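You operate a simulated robot arm through the tools that you are given. There is no shell and no other tool.

You run a simulated robot arm. Do the job below in one go: nothing can be reset, and whatever is moved stays where it is left.

## Task
Clamp the green top injector from the long yellow rack and turn the bar dial to 800.
Fine: it goes into the steel holder; the letter dial goes to its letter and colour.
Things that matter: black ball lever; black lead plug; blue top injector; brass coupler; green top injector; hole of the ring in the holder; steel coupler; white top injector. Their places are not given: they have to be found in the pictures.

Only the result counts: the job must be done as asked and must still hold three seconds after the hand-in. Knocking over, shifting, dropping, spilling or breaking anything else fails it.

## Robot
A 7-joint arm with a two-finger parallel gripper, fixed in place. Base frame: the origin is on the floor under the middle of its stand, x ahead of it, y to its left, z up; the work surface is at about z = 0.9. Units: m, degrees, N and s.
It reaches about 1.479 m from its shoulder. Its first joint turns from -166.0 to 166.0 degrees. Payload 4.4 kg.
The TCP is the grasp point between the finger pads, 0.023 m short of the fingertips. In the tool frame z runs along the fingers and y along their closing line. The gripper opens to 0.094 m. The fingers are 0.038 m wide and 0.01 m thick; the gripper's body (0.054 by 0.096 m) begins 0.039 m behind the TCP.
Orientation is that of the tool frame in the base frame, as a unit quaternion [x, y, z, w]. With the fingers straight down and closing along the base's y, the tool's x points along the base's -x, its y along +y and its z along -z.

## Interface
- The arm moves only by the tool send_rows. Its argument "targets" is a list of rows, each a list of 7 numbers: the gripper command, from -1 (shut) to 1 (fully open), values between in proportion, then the shift along the tool's x, y, z in m, then the turn, a rotation vector about the tool's x, y, z in degrees. In form: [[claw, x, y, z, ax, ay, az], ...]. A call has 1 to 20 rows; each row shifts and turns the commanded pose from where the row before left it, along the tool's axes as they then stand. A row lasts 0.2 s, in which the tool goes at most 0.05 m and 8.6 degrees; a call with a longer step from one row to the next is refused whole, and so is a gripper value outside its range. Where a pose cannot be reached the arm comes as near as it can. A force on the tool above 40 N (or 10 N above the force at the start of the call, whichever is more), or a blocked arm, ends the call early, and 0.2 s more pass. Each finger travels about 0.072 m/s and halts on what it meets, pressing with about 39 N; the grip force reading is that of the motor and also rises with nothing between the fingers. The clock runs only during rows and for 0.2 s after the last one: add rows that do not move to give the fingers time. It gives the time, the measured TCP pose, the force on the tool (base axes), the opening and the grip force at its end, in the units of the frame above (readings bear some noise), with the torque about the TCP (base axes, N m) and any sound that the robot's microphone picked up.
- Cameras (640 x 400 px; columns grow to the right, rows downward): "scene" is fixed at [0.3989, 0.5006, 1.707]; the picture's right is [-0.08, -1.00, 0.00], its down [-0.89, 0.07, -0.44] and it looks along [0.44, -0.03, -0.90] (base axes); focal length 341 px, centre (320, 200). "wrist" rides on the gripper at [0.086, 0.016, -0.075] in the tool frame; the picture's right is [-0.18, 0.98, 0.00], its down [-0.58, -0.11, -0.81] and it looks along [-0.79, -0.15, 0.59] (tool axes); focal length 243 px, centre (320, 200).
- get_image(camera): a new picture of that camera. No time passes.
- locate(camera, pixels): for up to 12 pixels [column, row] of the newest picture of that camera ("zoom" is the newest enlarged one), the place [x, y, z] in the base frame of the surface seen there, good to about 0.002 m. No time passes.
- inspect(camera, box): a new picture of the part [left, top, right, bottom] of that camera's present view, enlarged. No time passes.
- close_job(): hands the job in; it is judged then, once.

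Open the gripper and draw the arm clear of the work before you hand the job in, unless the task says otherwise.

The tools are called by a JSON object that holds its "fn" and its "kwargs". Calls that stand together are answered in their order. send_rows: Moves the arm, as the interface text tells. Its arguments: {"type":"object","properties":{"targets":{"type":"array","items":{"type":"array","items":{"type":"number"}}}},"required":["targets"]} The other tools are called the same way: get_image (camera) takes a picture; locate (camera, pixels) gives the place of the surface under pixels of a picture; inspect (camera, box) takes an enlarged picture of a part of a camera's view; close_job () hands the job in.

At the start:

```text
time_s: 0.0
eef_pos: [0.6716, 0.1274, 1.2113]
tcp_rot: [0.0, 1.0, -0.001, 0.001]
force: [0.0, -0.2, -0.3]
torque: [-0.01, 0.03, -0.03]
opening: 0.0939
grip_force: 0.0
```

scene: 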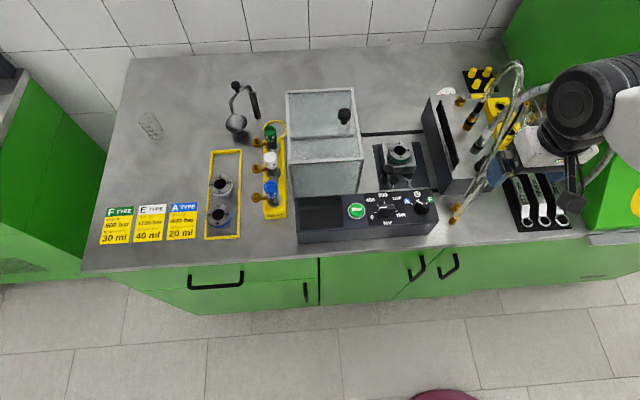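
wrist: 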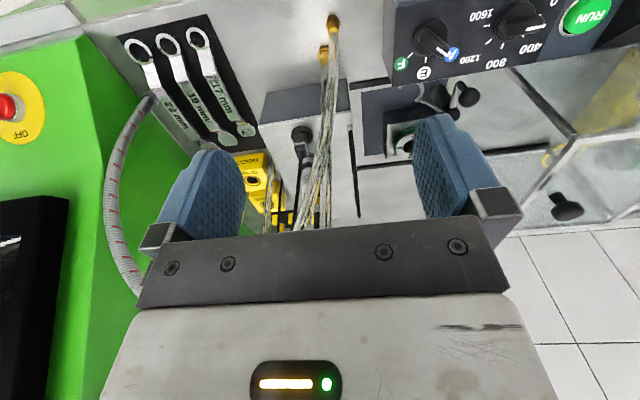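

I start by looking closely at the scene: the yellow rack with three injectors is near (272,180), the placards at (150,220), the dials at (400,205) and the holder at (400,155).

{"fn": "inspect", "kwargs": {"camera": "scene", "box": [200, 80, 360, 250]}}

{"fn": "inspect", "kwargs": {"camera": "scene", "box": [80, 190, 250, 260]}}

{"fn": "inspect", "kwargs": {"camera": "scene", "box": [290, 120, 450, 250]}}

{"fn": "inspect", "kwargs": {"camera": "scene", "box": [420, 50, 580, 240]}}

```text
2.35 times, centred on (280, 165) of scene
```

zoom: 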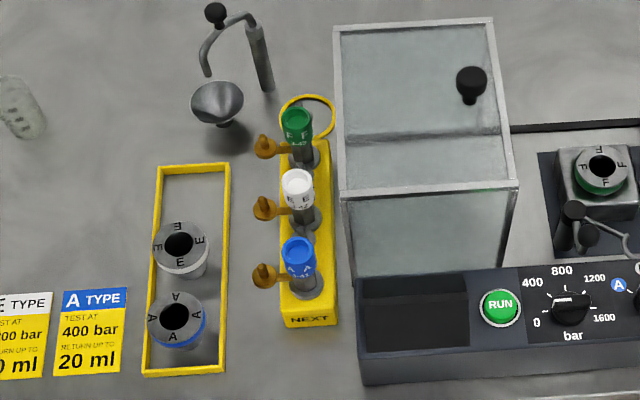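

```text
3.76 times, centred on (165, 225) of scene
```

zoom: 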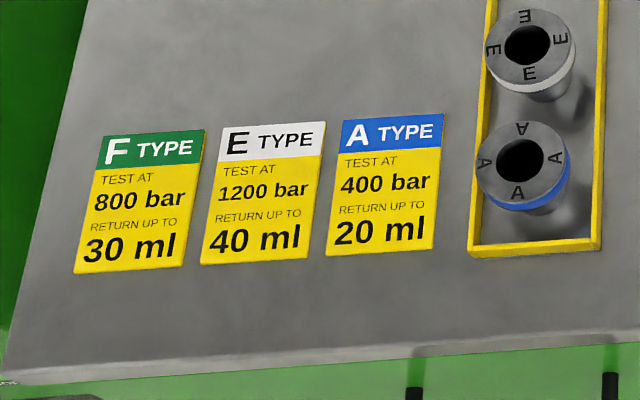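

```text
3.08 times, centred on (370, 185) of scene
```

zoom: 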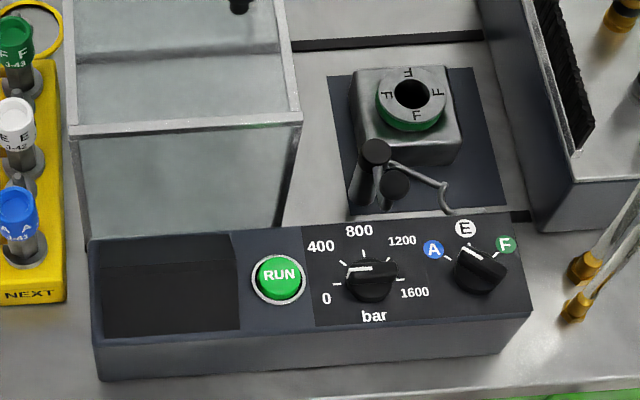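

```text
2.11 times, centred on (500, 145) of scene
```

zoom: 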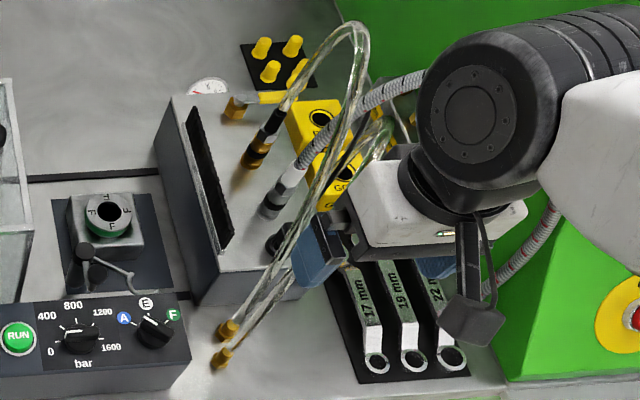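

I zoom further into the dials, the holder and the injectors to read pointer marks and shapes.

{"fn": "inspect", "kwargs": {"camera": "scene", "box": [360, 185, 440, 235]}}

{"fn": "inspect", "kwargs": {"camera": "scene", "box": [365, 130, 445, 190]}}

{"fn": "inspect", "kwargs": {"camera": "scene", "box": [235, 110, 305, 160]}}

{"fn": "inspect", "kwargs": {"camera": "scene", "box": [235, 150, 305, 225]}}

{"fn": "locate", "kwargs": {"camera": "scene", "pixels": [[270, 128], [270, 133], [271, 157], [271, 186], [258, 142], [400, 150], [384, 170], [391, 178], [382, 208], [420, 207], [357, 211], [250, 200]]}}

```text
8.00 times, centred on (400, 210) of scene
```

zoom: 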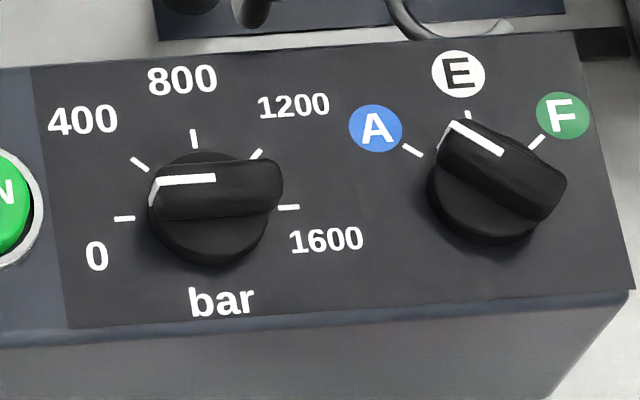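

```text
6.67 times, centred on (405, 160) of scene
```

zoom: 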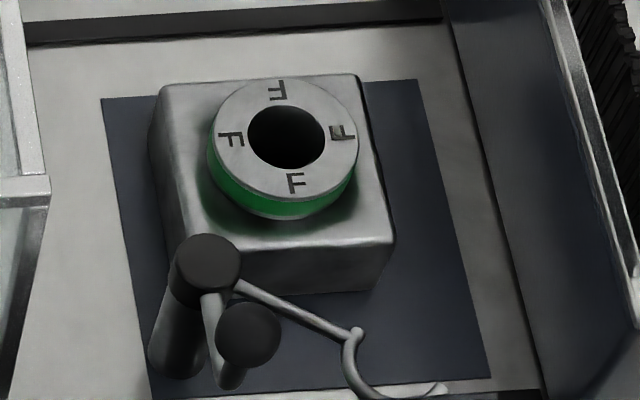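

```text
8.00 times, centred on (270, 135) of scene
```

zoom: 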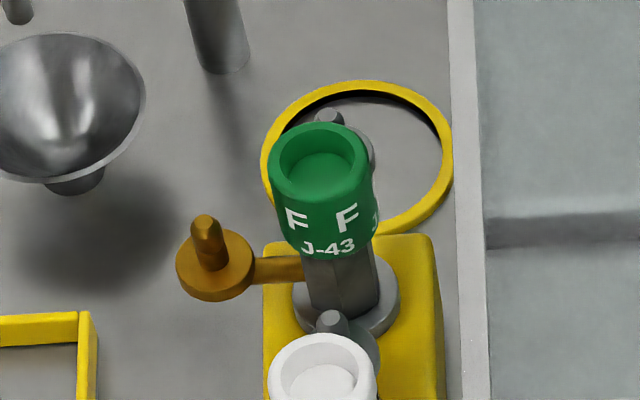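

```text
5.33 times, centred on (270, 188) of scene
```

zoom: 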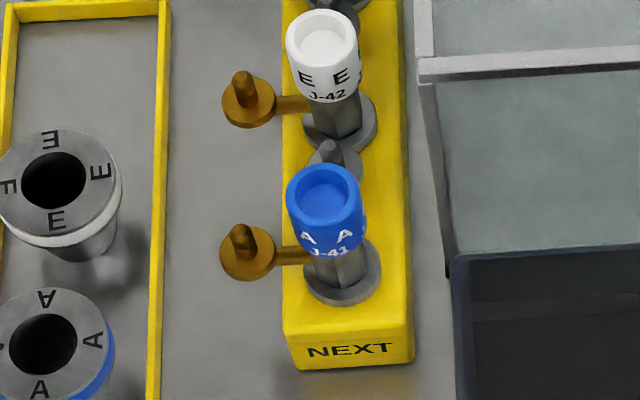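

```text
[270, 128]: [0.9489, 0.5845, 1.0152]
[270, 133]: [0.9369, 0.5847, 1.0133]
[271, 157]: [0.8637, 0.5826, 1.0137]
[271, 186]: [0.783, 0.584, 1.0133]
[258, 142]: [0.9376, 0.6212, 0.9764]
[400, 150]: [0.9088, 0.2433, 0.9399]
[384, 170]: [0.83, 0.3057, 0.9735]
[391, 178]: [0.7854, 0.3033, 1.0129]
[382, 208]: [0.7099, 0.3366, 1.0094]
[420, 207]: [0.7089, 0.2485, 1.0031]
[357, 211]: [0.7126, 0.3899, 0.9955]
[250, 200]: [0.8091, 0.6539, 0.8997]
```

I measure the rack, the injector parts, the holder, the ring, the glass box and the lever in the zoomed pictures.

{"fn": "inspect", "kwargs": {"camera": "scene", "box": [365, 130, 445, 190]}}

{"fn": "locate", "kwargs": {"camera": "zoom", "pixels": [[285, 100], [230, 140], [340, 135], [296, 185], [286, 140], [170, 100], [375, 230], [208, 255], [245, 330], [290, 305], [357, 333], [170, 340]]}}

{"fn": "inspect", "kwargs": {"camera": "scene", "box": [235, 110, 305, 160]}}

{"fn": "locate", "kwargs": {"camera": "zoom", "pixels": [[278, 165], [368, 165], [320, 128], [322, 168], [320, 205], [325, 250], [340, 290], [340, 325], [415, 300], [210, 225], [225, 265], [280, 270]]}}

```text
6.67 times, centred on (405, 160) of scene
```

zoom: 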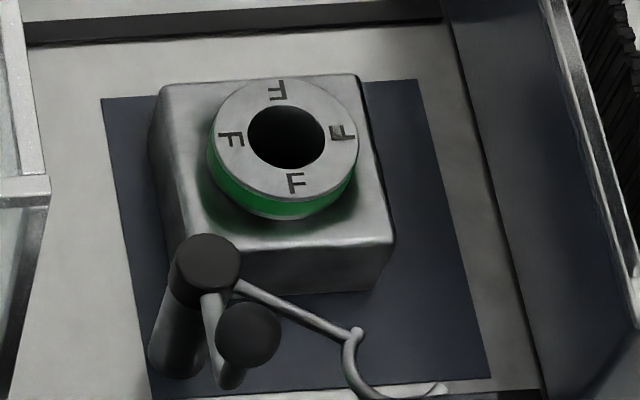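

```text
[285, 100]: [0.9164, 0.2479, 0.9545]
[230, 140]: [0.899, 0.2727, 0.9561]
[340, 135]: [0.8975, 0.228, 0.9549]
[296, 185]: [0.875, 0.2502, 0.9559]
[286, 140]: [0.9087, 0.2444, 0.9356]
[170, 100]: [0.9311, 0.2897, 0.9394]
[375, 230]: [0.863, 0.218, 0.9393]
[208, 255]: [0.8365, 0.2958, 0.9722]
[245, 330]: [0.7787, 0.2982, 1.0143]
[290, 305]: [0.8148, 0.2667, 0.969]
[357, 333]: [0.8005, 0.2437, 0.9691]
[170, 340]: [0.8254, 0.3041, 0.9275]
```

```text
8.00 times, centred on (270, 135) of scene
```

zoom: 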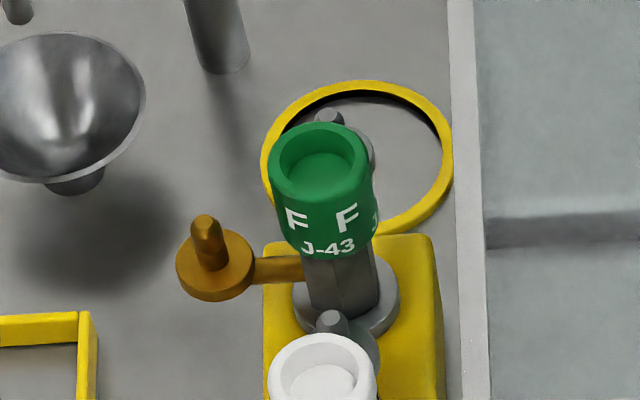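

```text
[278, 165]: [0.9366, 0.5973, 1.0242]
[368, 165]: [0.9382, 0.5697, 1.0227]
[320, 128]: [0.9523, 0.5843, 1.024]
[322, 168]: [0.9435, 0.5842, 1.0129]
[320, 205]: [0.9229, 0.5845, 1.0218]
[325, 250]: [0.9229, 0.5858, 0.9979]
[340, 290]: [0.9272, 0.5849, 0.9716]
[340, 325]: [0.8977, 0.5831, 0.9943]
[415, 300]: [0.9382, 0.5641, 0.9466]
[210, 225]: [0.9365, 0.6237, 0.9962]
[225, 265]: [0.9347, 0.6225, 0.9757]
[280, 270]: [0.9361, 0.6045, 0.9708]
```

I measure the glass box, the funnel, the control box panel and the hose loop to plan safe heights.

{"fn": "locate", "kwargs": {"camera": "scene", "pixels": [[289, 92], [354, 92], [360, 156], [292, 160], [344, 112], [300, 200], [298, 238], [434, 228], [430, 188], [515, 65], [480, 175], [438, 100]]}}

{"fn": "inspect", "kwargs": {"camera": "scene", "box": [360, 185, 440, 235]}}

{"fn": "locate", "kwargs": {"camera": "zoom", "pixels": [[60, 100], [60, 300], [600, 100], [620, 270], [193, 137], [124, 219], [288, 207], [190, 180], [270, 175], [222, 190], [465, 130], [550, 175]]}}

```text
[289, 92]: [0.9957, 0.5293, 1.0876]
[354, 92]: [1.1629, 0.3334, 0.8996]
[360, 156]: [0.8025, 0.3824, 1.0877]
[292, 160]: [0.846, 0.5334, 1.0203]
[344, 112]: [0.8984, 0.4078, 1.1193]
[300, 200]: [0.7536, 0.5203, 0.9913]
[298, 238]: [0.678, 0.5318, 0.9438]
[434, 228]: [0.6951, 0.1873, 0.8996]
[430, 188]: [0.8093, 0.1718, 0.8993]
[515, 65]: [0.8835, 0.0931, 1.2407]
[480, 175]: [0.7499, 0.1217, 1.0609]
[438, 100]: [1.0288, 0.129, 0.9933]
```

```text
8.00 times, centred on (400, 210) of scene
```

zoom: 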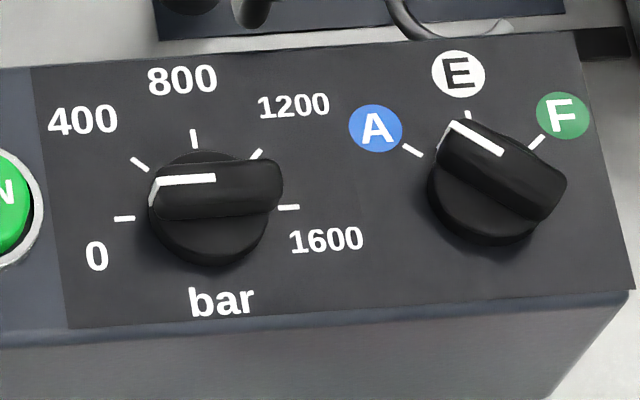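

```text
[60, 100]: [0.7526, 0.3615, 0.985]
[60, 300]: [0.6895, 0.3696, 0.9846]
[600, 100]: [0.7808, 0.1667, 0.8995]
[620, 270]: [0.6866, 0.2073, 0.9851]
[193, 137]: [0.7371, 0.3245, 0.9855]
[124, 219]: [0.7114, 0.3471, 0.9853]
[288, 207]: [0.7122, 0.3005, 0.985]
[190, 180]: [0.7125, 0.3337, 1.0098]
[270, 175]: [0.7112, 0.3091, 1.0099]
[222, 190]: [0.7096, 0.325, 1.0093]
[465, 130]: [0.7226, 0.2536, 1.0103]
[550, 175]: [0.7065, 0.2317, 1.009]
```

Panel is flat at z≈0.985 with knob tops at z≈1.010; the green injector axis is near (0.938, 0.584), and the ring hole is near (0.90, 0.249). I raise the tool slightly and move left to look at the dials and holder with the wrist camera.

{"fn": "send_rows", "kwargs": {"targets": [[1, 0, 0, -0.04, 0, 0, 0], [1, 0, 0, -0.04, 0, 0, 0], [1, 0.04, 0.03, 0, 0, 0, 0], [1, 0.03, 0.04, 0, 0, 0, 0], [1, 0.0, 0.04, 0, 0, 0, 0], [1, 0.0, 0.04, 0, 0, 0, 0], [1, 0, 0, 0, 0, 0, 0]]}}

{"fn": "get_image", "kwargs": {"camera": "wrist"}}

{"fn": "get_image", "kwargs": {"camera": "scene"}}

```text
time_s: 1.6
eef_pos: [0.6035, 0.2784, 1.2915]
tcp_rot: [0.0, 1.0, 0.001, 0.0]
force: [0.3, -0.1, 0.0]
torque: [0.0, 0.01, 0.01]
opening: 0.0941
grip_force: 0.0
```

```text
taken
```

wrist: 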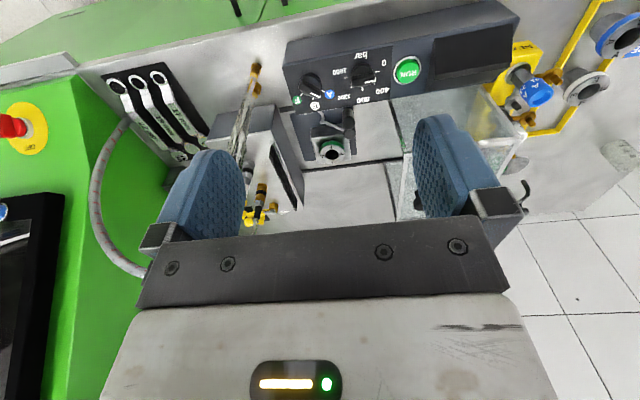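

```text
taken
```

scene: 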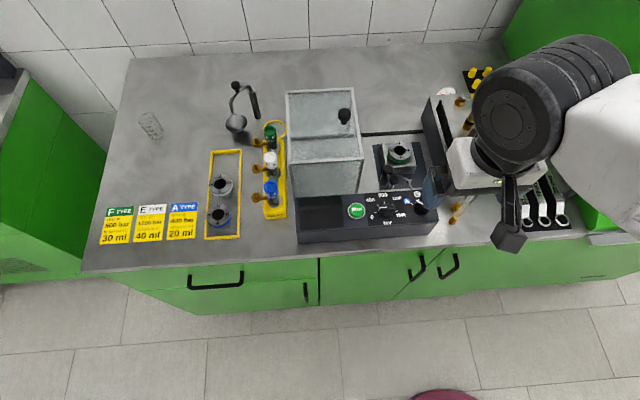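

The dials appear at (340,80) and the holder at (330,140) in the wrist view; I enlarge them.

{"fn": "inspect", "kwargs": {"camera": "wrist", "box": [280, 40, 420, 130]}}

{"fn": "inspect", "kwargs": {"camera": "wrist", "box": [290, 95, 390, 175]}}

{"fn": "inspect", "kwargs": {"camera": "wrist", "box": [200, 50, 310, 230]}}

```text
4.44 times, centred on (350, 85) of wrist
```

zoom: 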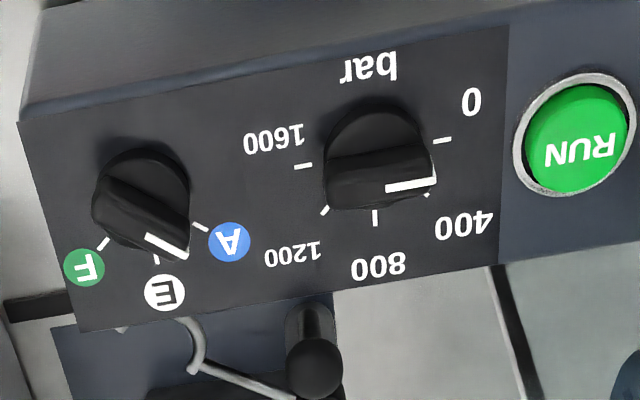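

```text
5.00 times, centred on (340, 135) of wrist
```

zoom: 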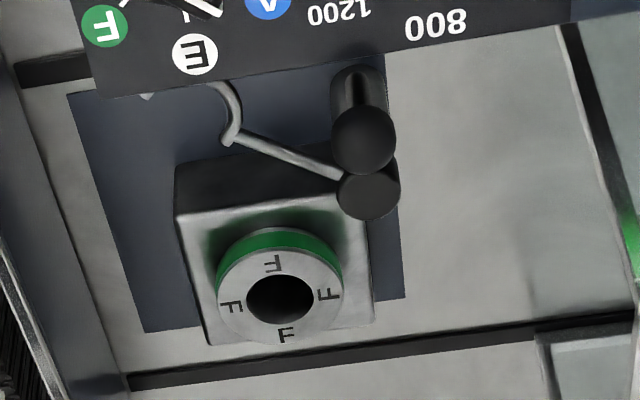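

```text
2.22 times, centred on (255, 140) of wrist
```

zoom: 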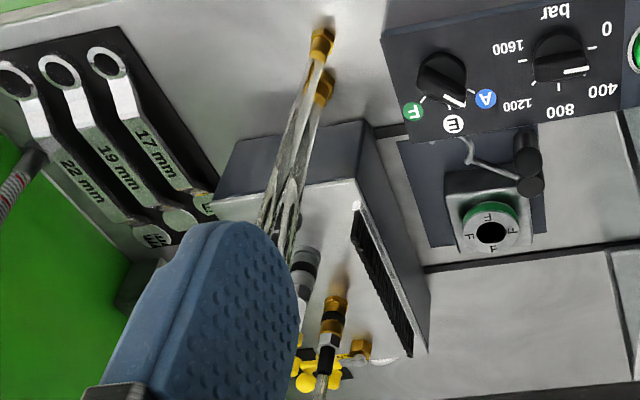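

I measure the lever, fork and ticks from this zoomed wrist view.

{"fn": "inspect", "kwargs": {"camera": "wrist", "box": [290, 95, 390, 175]}}

{"fn": "locate", "kwargs": {"camera": "zoom", "pixels": [[363, 145], [370, 195], [395, 190], [355, 90], [285, 155], [232, 136], [240, 110], [215, 83], [280, 298], [278, 262], [285, 337], [225, 305]]}}

{"fn": "inspect", "kwargs": {"camera": "wrist", "box": [280, 40, 420, 130]}}

{"fn": "locate", "kwargs": {"camera": "zoom", "pixels": [[442, 140], [375, 217], [303, 166], [326, 210], [428, 194], [335, 185], [430, 178], [380, 188], [200, 226], [156, 258], [103, 243], [150, 237]]}}

```text
5.00 times, centred on (340, 135) of wrist
```

zoom: 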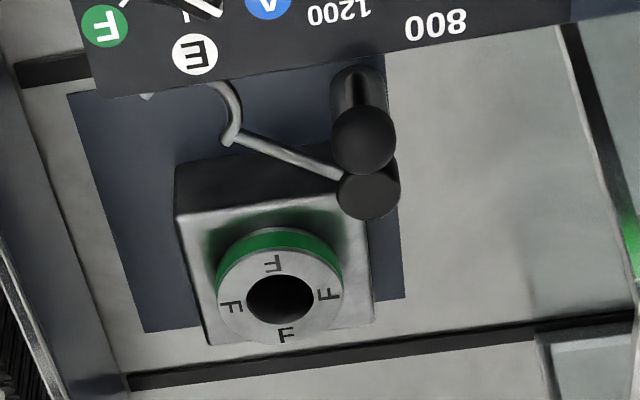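

```text
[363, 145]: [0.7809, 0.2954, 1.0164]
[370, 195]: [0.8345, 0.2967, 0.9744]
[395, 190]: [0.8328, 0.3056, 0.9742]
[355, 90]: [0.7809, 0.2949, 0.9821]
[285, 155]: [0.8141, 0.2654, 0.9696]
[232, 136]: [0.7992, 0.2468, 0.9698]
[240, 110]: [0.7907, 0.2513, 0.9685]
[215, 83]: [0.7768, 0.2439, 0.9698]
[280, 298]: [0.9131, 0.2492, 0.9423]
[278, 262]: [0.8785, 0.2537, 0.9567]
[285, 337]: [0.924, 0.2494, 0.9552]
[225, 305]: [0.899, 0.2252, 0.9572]
```

```text
4.44 times, centred on (350, 85) of wrist
```

zoom: 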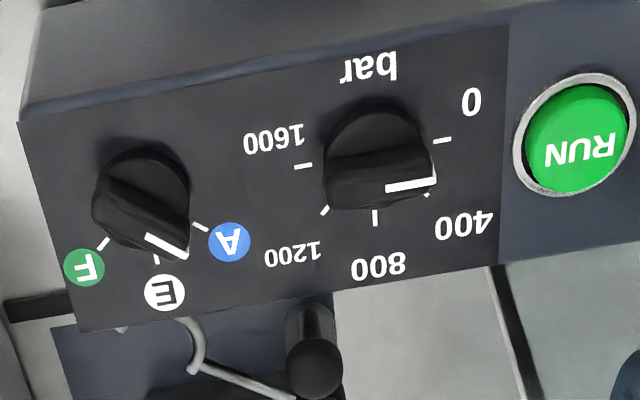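

```text
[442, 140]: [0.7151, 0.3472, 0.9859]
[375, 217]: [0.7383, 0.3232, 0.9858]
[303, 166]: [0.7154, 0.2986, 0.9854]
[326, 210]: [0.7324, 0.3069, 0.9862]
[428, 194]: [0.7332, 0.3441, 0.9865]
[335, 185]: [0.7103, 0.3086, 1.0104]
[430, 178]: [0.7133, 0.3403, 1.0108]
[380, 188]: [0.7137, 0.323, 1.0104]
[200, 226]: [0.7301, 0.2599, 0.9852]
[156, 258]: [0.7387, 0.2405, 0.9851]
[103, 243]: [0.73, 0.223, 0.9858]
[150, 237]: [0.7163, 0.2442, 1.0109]
```

Dial centres come out near (0.714, 0.323) and (0.714, 0.241); the fork is at z≈0.97 and must swing about the post (0.835, 0.297) by ~+86° to the ring. Now I move left to view the green injector up close.

{"fn": "send_rows", "kwargs": {"targets": [[1, 0, 0.045, 0, 0, 0, 0], [1, 0, 0.045, 0, 0, 0, 0], [1, 0, 0.045, 0, 0, 0, 0], [1, 0, 0.045, 0, 0, 0, 0], [1, -0.02, 0.04, 0, 0, 0, 0], [1, -0.03, 0.035, 0, 0, 0, 0], [1, -0.04, 0.02, 0, 0, 0, 0], [1, -0.02, 0, 0.03, 0, 0, 0], [1, 0, 0, 0.03, 0, 0, 0], [1, 0, 0, 0, 0, 0, 0]]}}

{"fn": "get_image", "kwargs": {"camera": "wrist"}}

{"fn": "get_image", "kwargs": {"camera": "scene"}}

```text
time_s: 3.8
eef_pos: [0.7121, 0.5509, 1.2288]
tcp_rot: [0.0, 1.0, 0.0, 0.0]
force: [0.2, -0.5, -0.6]
torque: [0.07, 0.02, -0.03]
opening: 0.0939
grip_force: 0.1
```

```text
taken
```

wrist: 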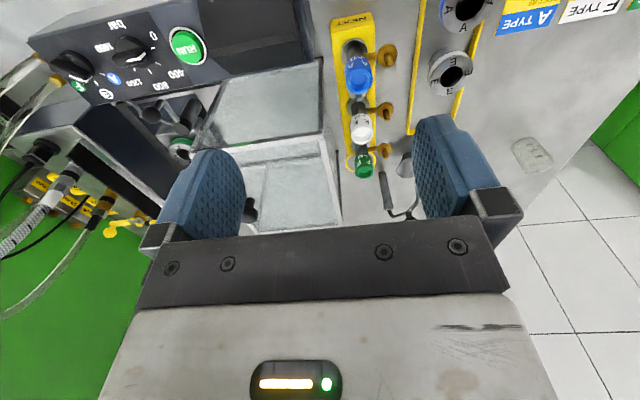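

```text
taken
```

scene: 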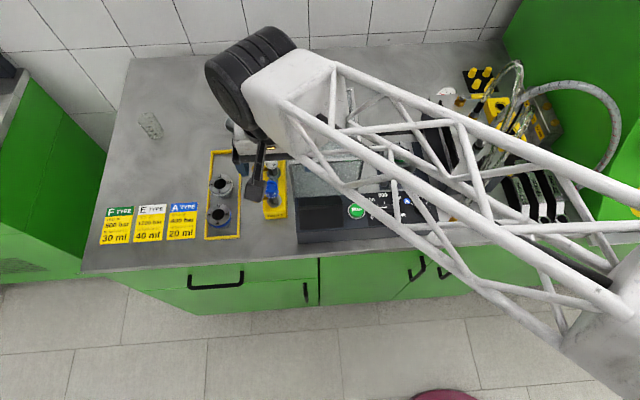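

The rack shows at (360,100) in the wrist view with the green top at (363,163); I enlarge it.

{"fn": "inspect", "kwargs": {"camera": "wrist", "box": [325, 90, 425, 190]}}

{"fn": "inspect", "kwargs": {"camera": "wrist", "box": [320, 10, 420, 110]}}

```text
4.00 times, centred on (375, 140) of wrist
```

zoom: 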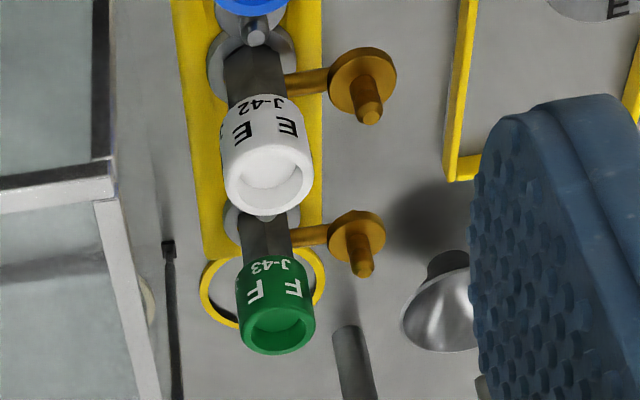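

```text
4.00 times, centred on (370, 60) of wrist
```

zoom: 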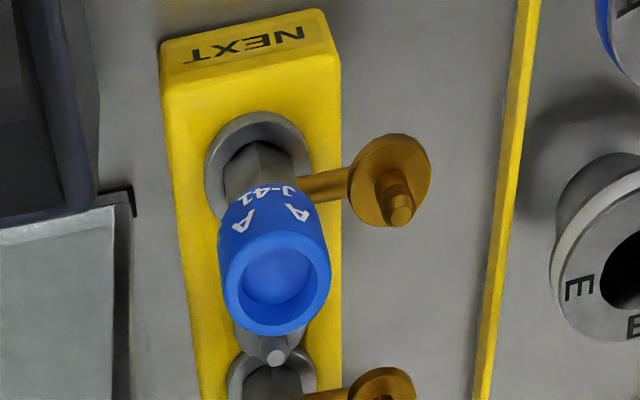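

I measure the injector parts and the neighbouring stand post.

{"fn": "inspect", "kwargs": {"camera": "wrist", "box": [325, 90, 425, 190]}}

{"fn": "locate", "kwargs": {"camera": "zoom", "pixels": [[275, 332], [240, 300], [313, 300], [276, 308], [265, 235], [300, 236], [355, 240], [361, 268], [235, 235], [255, 35], [352, 340], [270, 170]]}}

{"fn": "locate", "kwargs": {"camera": "scene", "pixels": [[236, 86], [240, 92], [255, 112], [237, 122]]}}

```text
4.00 times, centred on (375, 140) of wrist
```

zoom: 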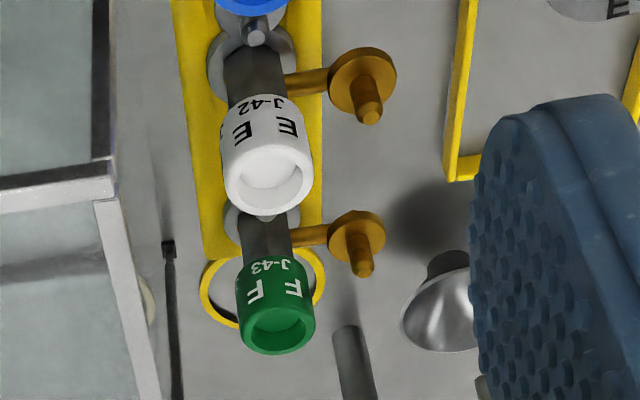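

```text
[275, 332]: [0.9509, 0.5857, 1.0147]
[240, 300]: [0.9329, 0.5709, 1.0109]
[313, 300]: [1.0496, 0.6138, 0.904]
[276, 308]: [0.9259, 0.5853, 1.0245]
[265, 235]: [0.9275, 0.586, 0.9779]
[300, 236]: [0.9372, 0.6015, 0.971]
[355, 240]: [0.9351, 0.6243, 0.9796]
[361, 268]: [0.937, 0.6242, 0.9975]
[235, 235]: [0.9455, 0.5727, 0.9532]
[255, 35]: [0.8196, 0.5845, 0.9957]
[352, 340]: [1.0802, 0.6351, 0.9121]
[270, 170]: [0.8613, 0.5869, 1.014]
```

```text
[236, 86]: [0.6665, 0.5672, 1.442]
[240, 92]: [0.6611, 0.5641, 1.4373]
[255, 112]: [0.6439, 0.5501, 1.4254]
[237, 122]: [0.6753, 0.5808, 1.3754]
```

The green cap is centred near (0.938, 0.584), top z≈1.024, with its brass pin (z≈0.998) on +y and steel nub (z≈0.996) on +x; the hood wall at y≈0.53 is close, so I'll close along x with the camera on the +y side. I turn the tool 90° clockwise here and set a ~0.05 opening.

{"fn": "send_rows", "kwargs": {"targets": [[0.06, 0, 0, 0, 0, 0, 8.5], [0.06, 0, 0, 0, 0, 0, 8.5], [0.06, 0, 0, 0, 0, 0, 8.5], [0.06, 0, 0, 0, 0, 0, 8.5], [0.06, 0, 0, 0, 0, 0, 8.5], [0.06, 0, 0, 0, 0, 0, 8.5], [0.06, 0, 0, 0, 0, 0, 8.5], [0.06, 0, 0, 0, 0, 0, 8.5], [0.06, 0, 0, 0, 0, 0, 8.5], [0.06, 0, 0, 0, 0, 0, 8.5], [0.06, 0, 0, 0, 0, 0, 5.0], [0.06, 0, 0, 0, 0, 0, 0]]}}

{"fn": "get_image", "kwargs": {"camera": "scene"}}

{"fn": "get_image", "kwargs": {"camera": "wrist"}}

```text
time_s: 6.4
eef_pos: [0.7123, 0.5524, 1.2314]
tcp_rot: [0.708, 0.706, 0.0, -0.001]
force: [-1.1, 0.2, 0.3]
torque: [0.01, -0.04, 0.03]
opening: 0.0499
grip_force: 0.2
```

```text
taken
```

scene: 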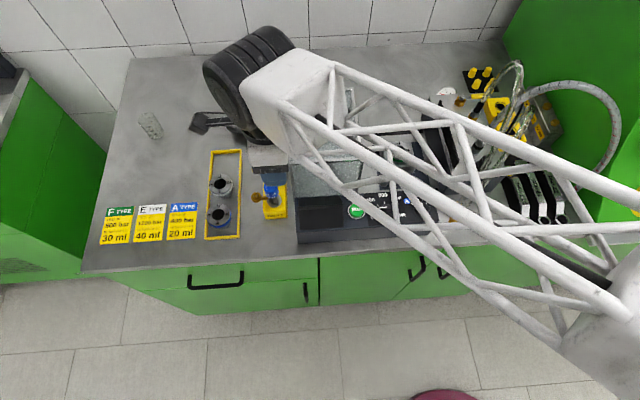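

```text
taken
```

wrist: 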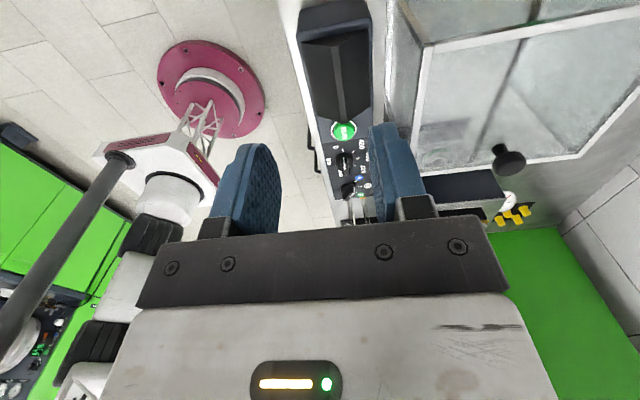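

The tool now has x→base +y and y→base +x. I move over the green injector at (0.938, 0.584) and descend to z≈1.13, then check.

{"fn": "send_rows", "kwargs": {"targets": [[0.06, 0.006, 0.045, 0, 0, 0, 0], [0.06, 0.006, 0.045, 0, 0, 0, 0], [0.06, 0.006, 0.045, 0, 0, 0, 0], [0.06, 0.006, 0.045, 0, 0, 0, 0], [0.06, 0.0076, 0.0457, 0, 0, 0, 0], [0.06, 0, 0, 0.04, 0, 0, 0], [0.06, 0, 0, 0.04, 0, 0, 0], [0.06, 0, 0, 0.02, 0, 0, 0], [0.06, 0, 0, 0, 0, 0, 0]]}}

{"fn": "get_image", "kwargs": {"camera": "scene"}}

{"fn": "get_image", "kwargs": {"camera": "wrist"}}

```text
time_s: 8.4
eef_pos: [0.9375, 0.5843, 1.1292]
tcp_rot: [0.707, 0.707, 0.0, 0.0]
force: [-1.0, 0.0, -0.4]
torque: [-0.01, 0.0, -0.02]
opening: 0.05
grip_force: 0.1
```

```text
taken
```

scene: 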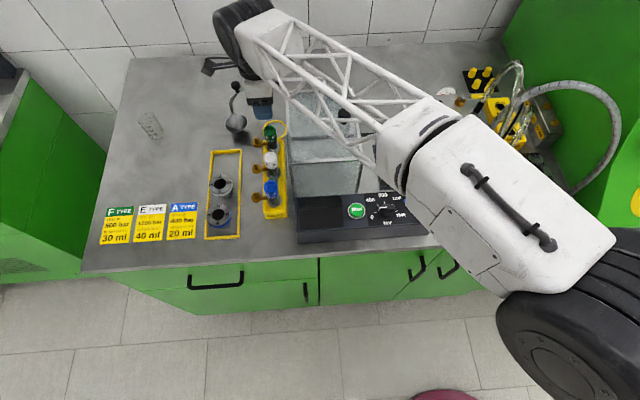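

```text
taken
```

wrist: 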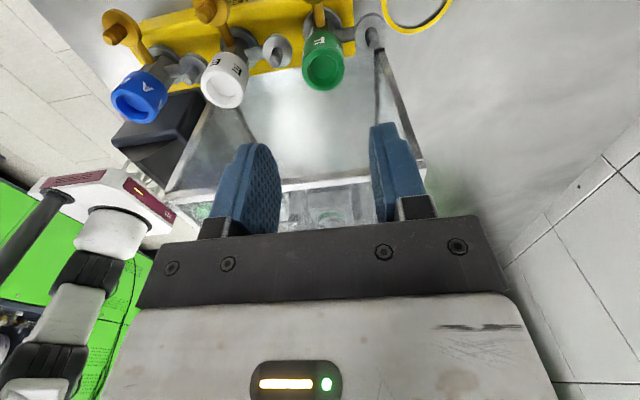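

The wrist view now shows the row from the +y side; I enlarge the green injector at (323,60) and measure it, plus check the camera box near the funnel stand in the scene view.

{"fn": "inspect", "kwargs": {"camera": "wrist", "box": [200, 0, 420, 130]}}

{"fn": "locate", "kwargs": {"camera": "zoom", "pixels": [[357, 235], [310, 190], [418, 190], [357, 205], [365, 150], [505, 115], [505, 95], [490, 85], [225, 130], [352, 35], [230, 185], [355, 70]]}}

{"fn": "inspect", "kwargs": {"camera": "scene", "box": [180, 40, 300, 150]}}

```text
2.91 times, centred on (310, 65) of wrist
```

zoom: 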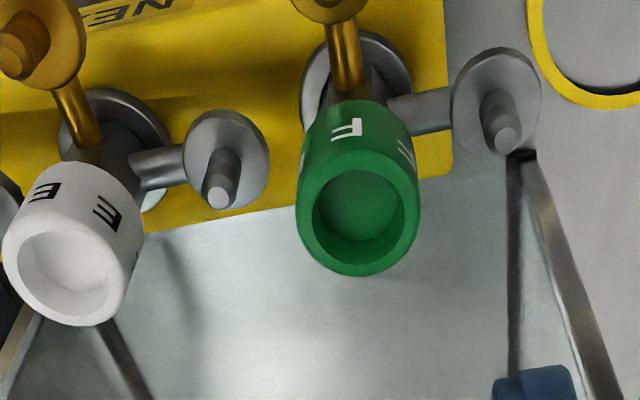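

```text
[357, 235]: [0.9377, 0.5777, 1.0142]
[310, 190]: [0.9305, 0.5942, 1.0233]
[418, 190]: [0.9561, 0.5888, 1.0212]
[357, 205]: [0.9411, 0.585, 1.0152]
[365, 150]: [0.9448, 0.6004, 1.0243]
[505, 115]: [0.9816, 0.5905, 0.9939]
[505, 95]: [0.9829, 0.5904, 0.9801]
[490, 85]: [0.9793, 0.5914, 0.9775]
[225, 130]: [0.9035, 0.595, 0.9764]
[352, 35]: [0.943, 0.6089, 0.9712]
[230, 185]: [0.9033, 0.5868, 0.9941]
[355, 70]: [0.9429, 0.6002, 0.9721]
```

```text
3.64 times, centred on (240, 95) of scene
```

zoom: 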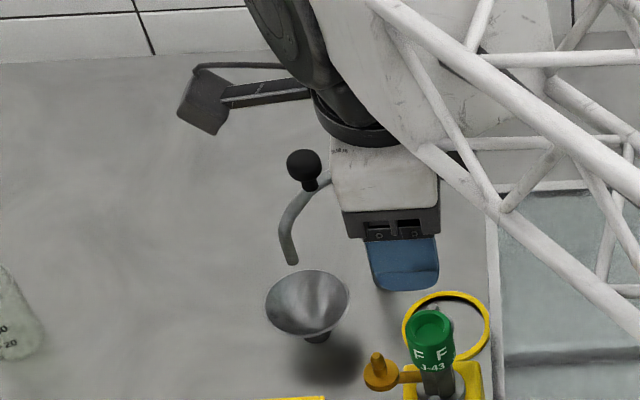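

The black ball of the funnel stand at zoom (303,165) looks near the gripper, so I measure it before descending.

{"fn": "locate", "kwargs": {"camera": "zoom", "pixels": [[303, 160], [315, 188], [292, 220], [293, 258], [305, 300], [275, 290], [346, 290], [405, 250], [390, 180], [205, 100], [428, 322], [428, 315]]}}

```text
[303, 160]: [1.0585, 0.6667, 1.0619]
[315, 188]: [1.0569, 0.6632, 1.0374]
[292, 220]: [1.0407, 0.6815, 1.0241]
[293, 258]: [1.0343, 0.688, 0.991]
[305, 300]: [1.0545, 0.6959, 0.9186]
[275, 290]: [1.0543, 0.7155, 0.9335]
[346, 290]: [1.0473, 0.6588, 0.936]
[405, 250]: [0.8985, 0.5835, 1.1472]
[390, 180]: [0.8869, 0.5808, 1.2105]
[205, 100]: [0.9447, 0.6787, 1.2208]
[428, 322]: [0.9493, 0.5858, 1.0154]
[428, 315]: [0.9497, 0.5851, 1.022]
```

Stand and ball are clear (x≥1.04). I lower to z≈1.062 so the fingertips sit just above the cap and check centring.

{"fn": "send_rows", "kwargs": {"targets": [[0.06, 0, 0.002, 0.025, 0, 0, 0], [0.06, 0, 0, 0.025, 0, 0, 0], [0.06, 0, 0, 0.017, 0, 0, 0], [0.06, 0, 0, 0, 0, 0, 0], [0.06, 0, 0, 0, 0, 0, 0]]}}

{"fn": "get_image", "kwargs": {"camera": "wrist"}}

{"fn": "inspect", "kwargs": {"camera": "scene", "box": [220, 90, 320, 170]}}

```text
time_s: 9.6
eef_pos: [0.9406, 0.5844, 1.0635]
tcp_rot: [0.707, 0.707, 0.0, 0.0]
force: [0.4, -0.2, 0.1]
torque: [0.0, -0.02, 0.01]
opening: 0.0497
grip_force: 0.0
```

```text
taken
```

wrist: 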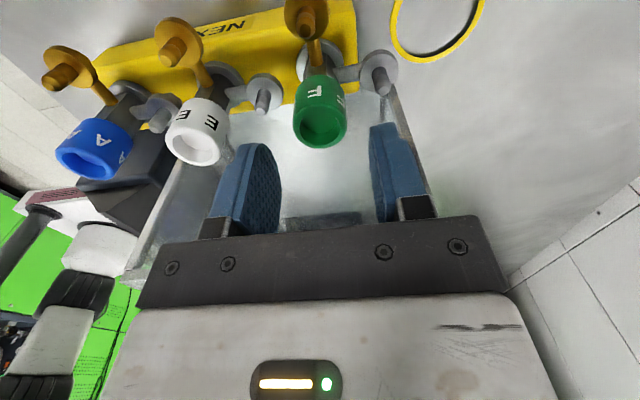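

```text
5.00 times, centred on (270, 130) of scene
```

zoom: 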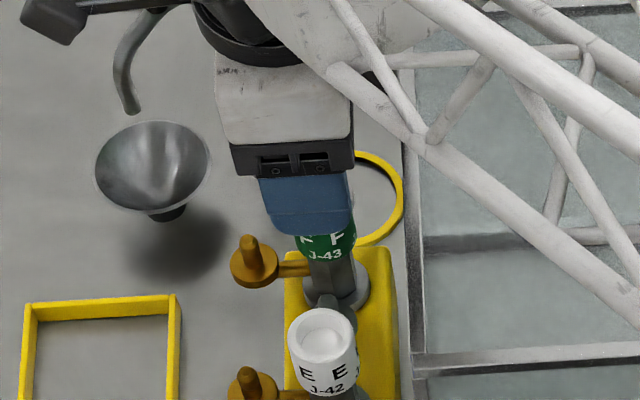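

I measure the cap rim and the finger faces from this closer view.

{"fn": "inspect", "kwargs": {"camera": "wrist", "box": [200, 40, 420, 250]}}

{"fn": "locate", "kwargs": {"camera": "zoom", "pixels": [[290, 165], [415, 165], [350, 205], [350, 135], [350, 118], [355, 155], [215, 205], [525, 170], [540, 100], [235, 320], [520, 320]]}}

```text
1.90 times, centred on (310, 145) of wrist
```

zoom: 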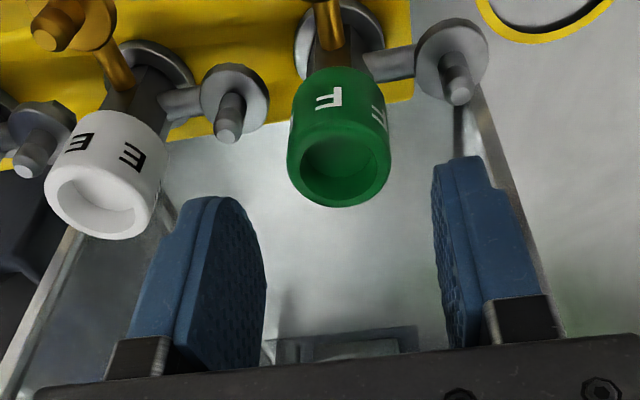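

```text
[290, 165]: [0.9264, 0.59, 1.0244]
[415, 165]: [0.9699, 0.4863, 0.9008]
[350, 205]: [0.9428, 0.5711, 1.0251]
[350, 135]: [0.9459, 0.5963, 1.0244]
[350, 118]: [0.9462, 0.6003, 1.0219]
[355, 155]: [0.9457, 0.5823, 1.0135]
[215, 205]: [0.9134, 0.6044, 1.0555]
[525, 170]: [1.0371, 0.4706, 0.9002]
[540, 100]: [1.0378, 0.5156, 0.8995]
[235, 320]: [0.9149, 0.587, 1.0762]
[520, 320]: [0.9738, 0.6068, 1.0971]
```

The cap centre reads about (0.941, 0.5855), matching the TCP at (0.9406, 0.5844). I descend so the tips are at z≈1.000 and close the gripper on the cap.

{"fn": "send_rows", "kwargs": {"targets": [[0.06, 0, 0, 0.015, 0, 0, 0], [0.06, 0, 0, 0.015, 0, 0, 0], [0.06, 0, 0, 0.0098, 0, 0, 0], [0.06, 0, 0, 0, 0, 0, 0], [0.06, 0, 0, 0, 0, 0, 0]]}}

{"fn": "send_rows", "kwargs": {"targets": [[-0.2, 0, 0, 0, 0, 0, 0], [-0.35, 0, 0, 0, 0, 0, 0], [-0.5, 0, 0, 0, 0, 0, 0], [-0.8, 0, 0, 0, 0, 0, 0], [-1, 0, 0, 0, 0, 0, 0], [-1, 0, 0, 0, 0, 0, 0]]}}

{"fn": "get_image", "kwargs": {"camera": "wrist"}}

```text
time_s: 10.8
eef_pos: [0.94, 0.5841, 1.0237]
tcp_rot: [0.707, 0.707, 0.0, -0.001]
force: [-0.3, 0.3, -0.8]
torque: [0.0, -0.03, 0.01]
opening: 0.05
grip_force: 0.0
```

```text
time_s: 12.2
eef_pos: [0.9392, 0.5852, 1.0251]
tcp_rot: [0.707, 0.707, 0.0, 0.0]
force: [0.3, 0.1, 0.1]
torque: [0.03, -0.04, -0.05]
opening: 0.0318
grip_force: 39.5
```

```text
taken
```

wrist: 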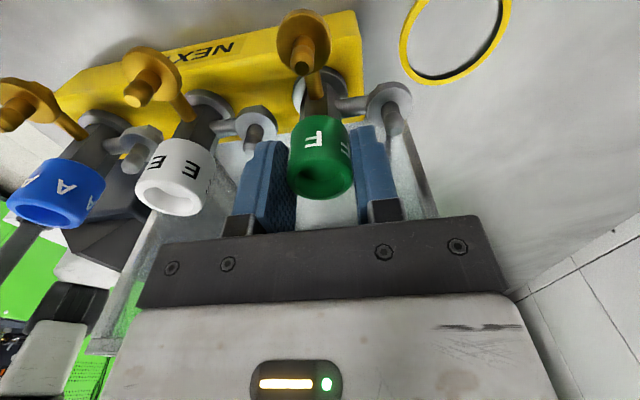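

The gripper holds the cap (opening 0.0318, 39.5 N). I lift slowly straight up and check the load.

{"fn": "send_rows", "kwargs": {"targets": [[-1, 0, 0, -0.008, 0, 0, 0], [-1, 0, 0, -0.012, 0, 0, 0], [-1, 0, 0, -0.015, 0, 0, 0], [-1, 0, 0, -0.015, 0, 0, 0], [-1, 0, 0, 0, 0, 0, 0]]}}

{"fn": "get_image", "kwargs": {"camera": "wrist"}}

{"fn": "inspect", "kwargs": {"camera": "scene", "box": [220, 90, 320, 220]}}

```text
time_s: 13.4
eef_pos: [0.9416, 0.5836, 1.0739]
tcp_rot: [0.707, 0.707, 0.0, 0.0]
force: [-0.4, -1.1, -3.5]
torque: [-0.02, 0.03, 0.02]
opening: 0.0316
grip_force: 38.8
```

```text
taken
```

wrist: 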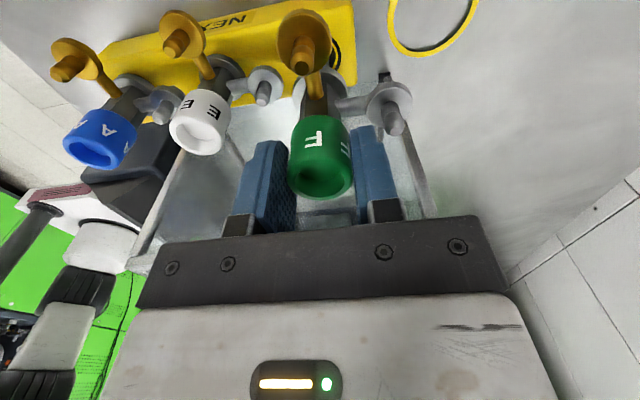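

```text
3.08 times, centred on (270, 155) of scene
```

zoom: 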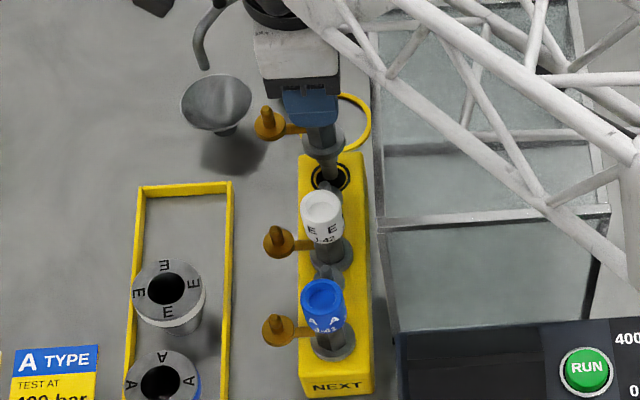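

The injector comes up with ~3.5 N weight and its tip just clears the rack hole. I keep lifting vertically to z≈1.26.

{"fn": "send_rows", "kwargs": {"targets": [[-1, 0, 0, -0.025, 0, 0, 0], [-1, 0, 0, -0.03, 0, 0, 0], [-1, 0, 0, -0.035, 0, 0, 0], [-1, 0, 0, -0.035, 0, 0, 0], [-1, 0, 0, -0.035, 0, 0, 0], [-1, 0, 0, -0.03, 0, 0, 0], [-1, 0, 0, 0, 0, 0, 0]]}}

{"fn": "get_image", "kwargs": {"camera": "scene"}}

{"fn": "inspect", "kwargs": {"camera": "scene", "box": [220, 60, 320, 190]}}

{"fn": "get_image", "kwargs": {"camera": "wrist"}}

```text
time_s: 15.0
eef_pos: [0.9413, 0.5838, 1.264]
tcp_rot: [0.707, 0.708, -0.001, 0.0]
force: [0.3, 0.1, -1.4]
torque: [0.0, 0.0, 0.0]
opening: 0.0318
grip_force: 38.7
```

```text
taken
```

scene: 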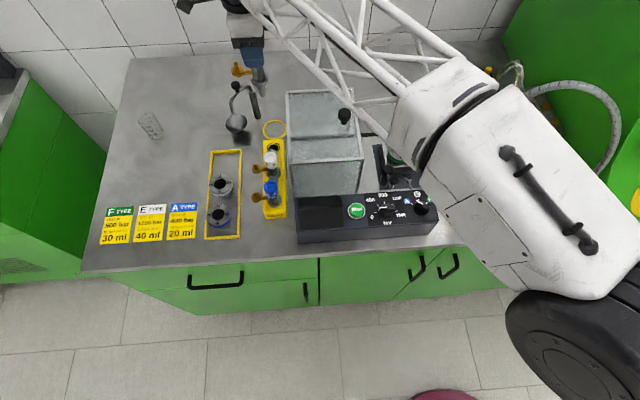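

```text
3.08 times, centred on (270, 125) of scene
```

zoom: 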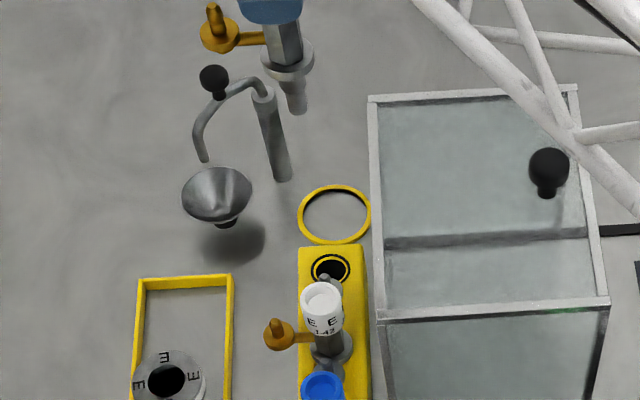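

```text
taken
```

wrist: 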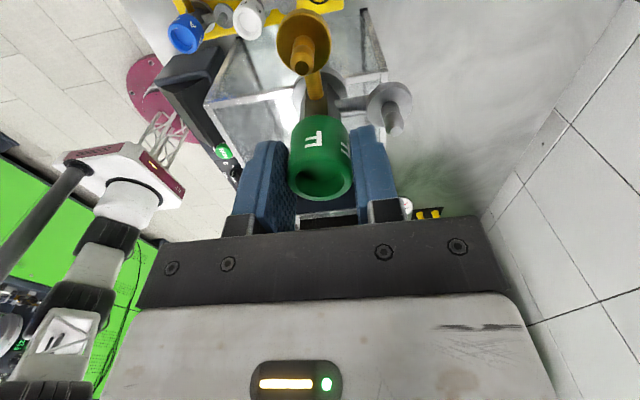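

I measure the held injector's nozzle tip and flange to know its length.

{"fn": "locate", "kwargs": {"camera": "zoom", "pixels": [[297, 108], [298, 85], [290, 60], [288, 68], [285, 30], [250, 38], [215, 15], [217, 35], [270, 130], [548, 165], [330, 270], [212, 75]]}}

```text
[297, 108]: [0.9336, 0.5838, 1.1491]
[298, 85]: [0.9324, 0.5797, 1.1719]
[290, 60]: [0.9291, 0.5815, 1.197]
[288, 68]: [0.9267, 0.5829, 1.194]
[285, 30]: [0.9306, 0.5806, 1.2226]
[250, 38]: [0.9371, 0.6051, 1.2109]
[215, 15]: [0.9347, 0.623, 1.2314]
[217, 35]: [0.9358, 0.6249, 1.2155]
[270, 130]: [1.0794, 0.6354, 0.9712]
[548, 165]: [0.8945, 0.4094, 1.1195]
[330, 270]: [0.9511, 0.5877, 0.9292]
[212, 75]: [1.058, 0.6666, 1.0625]
```

The tip is 0.116 m below the TCP, flange about 0.073 m below. I raise a little more and traverse over the glass hood toward the holder, keeping orientation.

{"fn": "send_rows", "kwargs": {"targets": [[-1, 0, 0, -0.03, 0, 0, 0], [-1, -0.03, -0.005, 0, 0, 0, 0], [-1, -0.035, -0.005, 0, 0, 0, 0], [-1, -0.035, -0.005, 0, 0, 0, 0], [-1, -0.035, -0.005, 0, 0, 0, 0], [-1, -0.035, -0.005, 0, 0, 0, 0], [-1, -0.03, -0.005, 0, 0, 0, 0], [-1, 0, 0, 0, 0, 0, 0]]}}

{"fn": "get_image", "kwargs": {"camera": "scene"}}

{"fn": "get_image", "kwargs": {"camera": "wrist"}}

```text
time_s: 16.8
eef_pos: [0.9102, 0.3835, 1.293]
tcp_rot: [0.707, 0.707, 0.0, 0.0]
force: [-1.0, -0.1, -2.3]
torque: [-0.03, 0.01, 0.0]
opening: 0.0316
grip_force: 38.4
```

```text
taken
```

scene: 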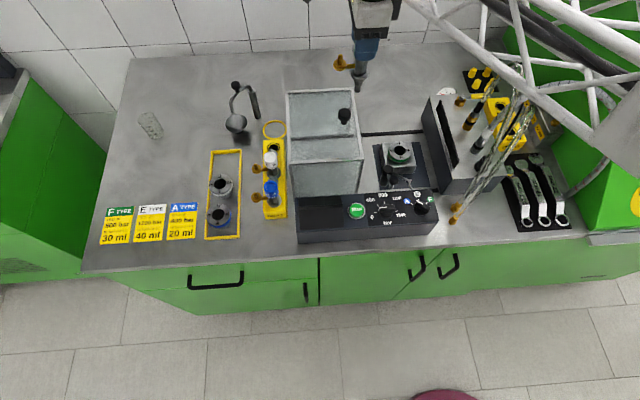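

```text
taken
```

wrist: 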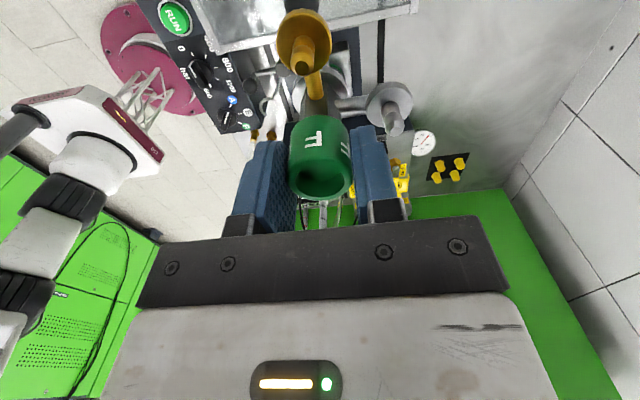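

The lattice forearm appears near the hose loop around (515,70); I measure both before moving closer.

{"fn": "inspect", "kwargs": {"camera": "scene", "box": [420, 0, 600, 180]}}

{"fn": "locate", "kwargs": {"camera": "scene", "pixels": [[420, 5], [470, 45], [560, 100], [550, 60], [515, 66], [500, 80], [522, 85], [500, 120], [480, 150], [460, 195], [590, 110], [520, 20]]}}

```text
2.22 times, centred on (510, 90) of scene
```

zoom: 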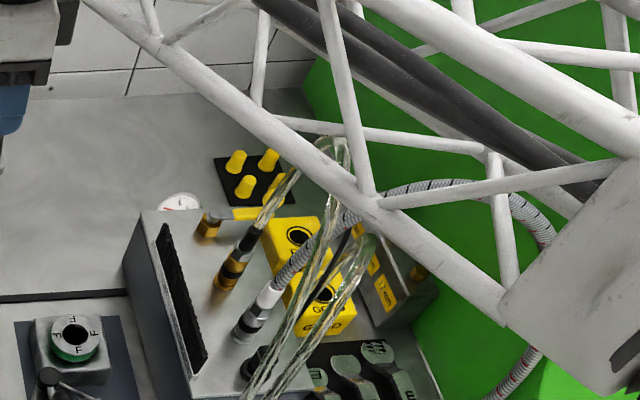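

```text
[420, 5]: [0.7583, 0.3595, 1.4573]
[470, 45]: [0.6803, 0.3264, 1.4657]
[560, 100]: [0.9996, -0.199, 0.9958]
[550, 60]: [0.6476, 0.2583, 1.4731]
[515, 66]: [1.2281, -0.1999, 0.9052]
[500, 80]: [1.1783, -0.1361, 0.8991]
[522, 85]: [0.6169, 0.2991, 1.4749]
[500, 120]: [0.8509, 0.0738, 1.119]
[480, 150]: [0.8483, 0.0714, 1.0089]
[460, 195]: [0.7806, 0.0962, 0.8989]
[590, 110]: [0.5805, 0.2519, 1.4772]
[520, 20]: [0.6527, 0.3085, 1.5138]
```

The forearm underside is at z≈1.46, well above the hoses and it will stay left of them. I move over the ring and lower until the nozzle tip is about 0.05 m above it.

{"fn": "send_rows", "kwargs": {"targets": [[-1, -0.035, -0.003, 0, 0, 0, 0], [-1, -0.035, -0.003, 0, 0, 0, 0], [-1, -0.035, -0.0028, 0, 0, 0, 0], [-1, -0.03, 0, 0, 0, 0, 0], [-1, 0, 0, 0.03, 0, 0, 0], [-1, 0, 0, 0.035, 0, 0, 0], [-1, 0, 0, 0.035, 0, 0, 0], [-1, 0, 0, 0.03, 0, 0, 0], [-1, 0, 0, 0, 0, 0, 0], [-1, 0, 0, 0, 0, 0, 0]]}}

{"fn": "get_image", "kwargs": {"camera": "scene"}}

{"fn": "inspect", "kwargs": {"camera": "scene", "box": [350, 90, 450, 190]}}

{"fn": "get_image", "kwargs": {"camera": "wrist"}}

```text
time_s: 19.0
eef_pos: [0.9023, 0.2499, 1.1644]
tcp_rot: [0.707, 0.707, -0.001, 0.0]
force: [-0.4, 0.5, -2.2]
torque: [-0.01, 0.04, -0.01]
opening: 0.0317
grip_force: 39.2
```

```text
taken
```

scene: 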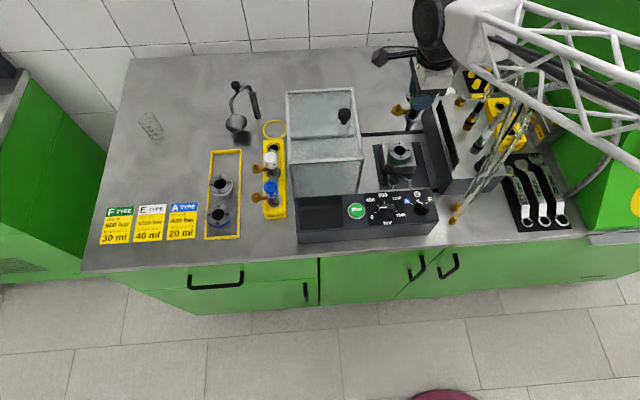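

```text
4.00 times, centred on (400, 140) of scene
```

zoom: 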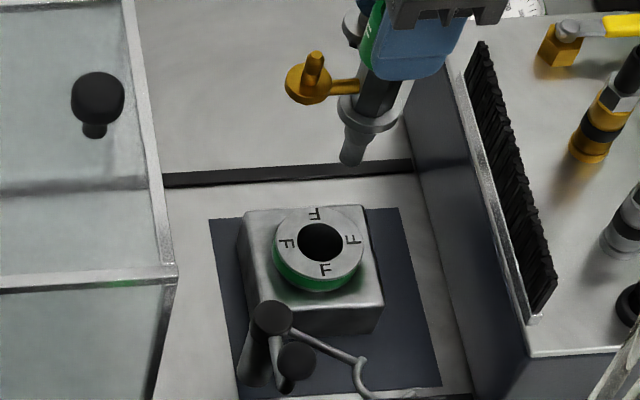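

```text
taken
```

wrist: 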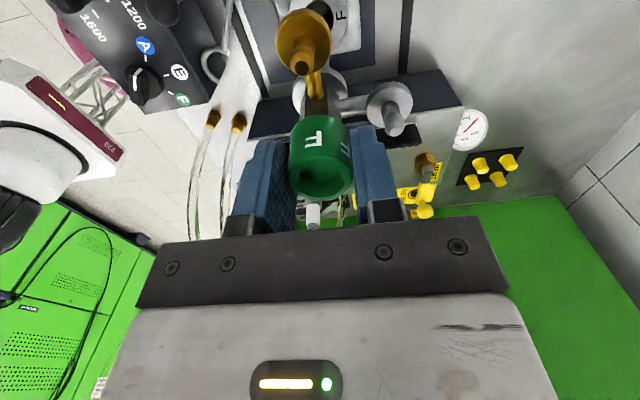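

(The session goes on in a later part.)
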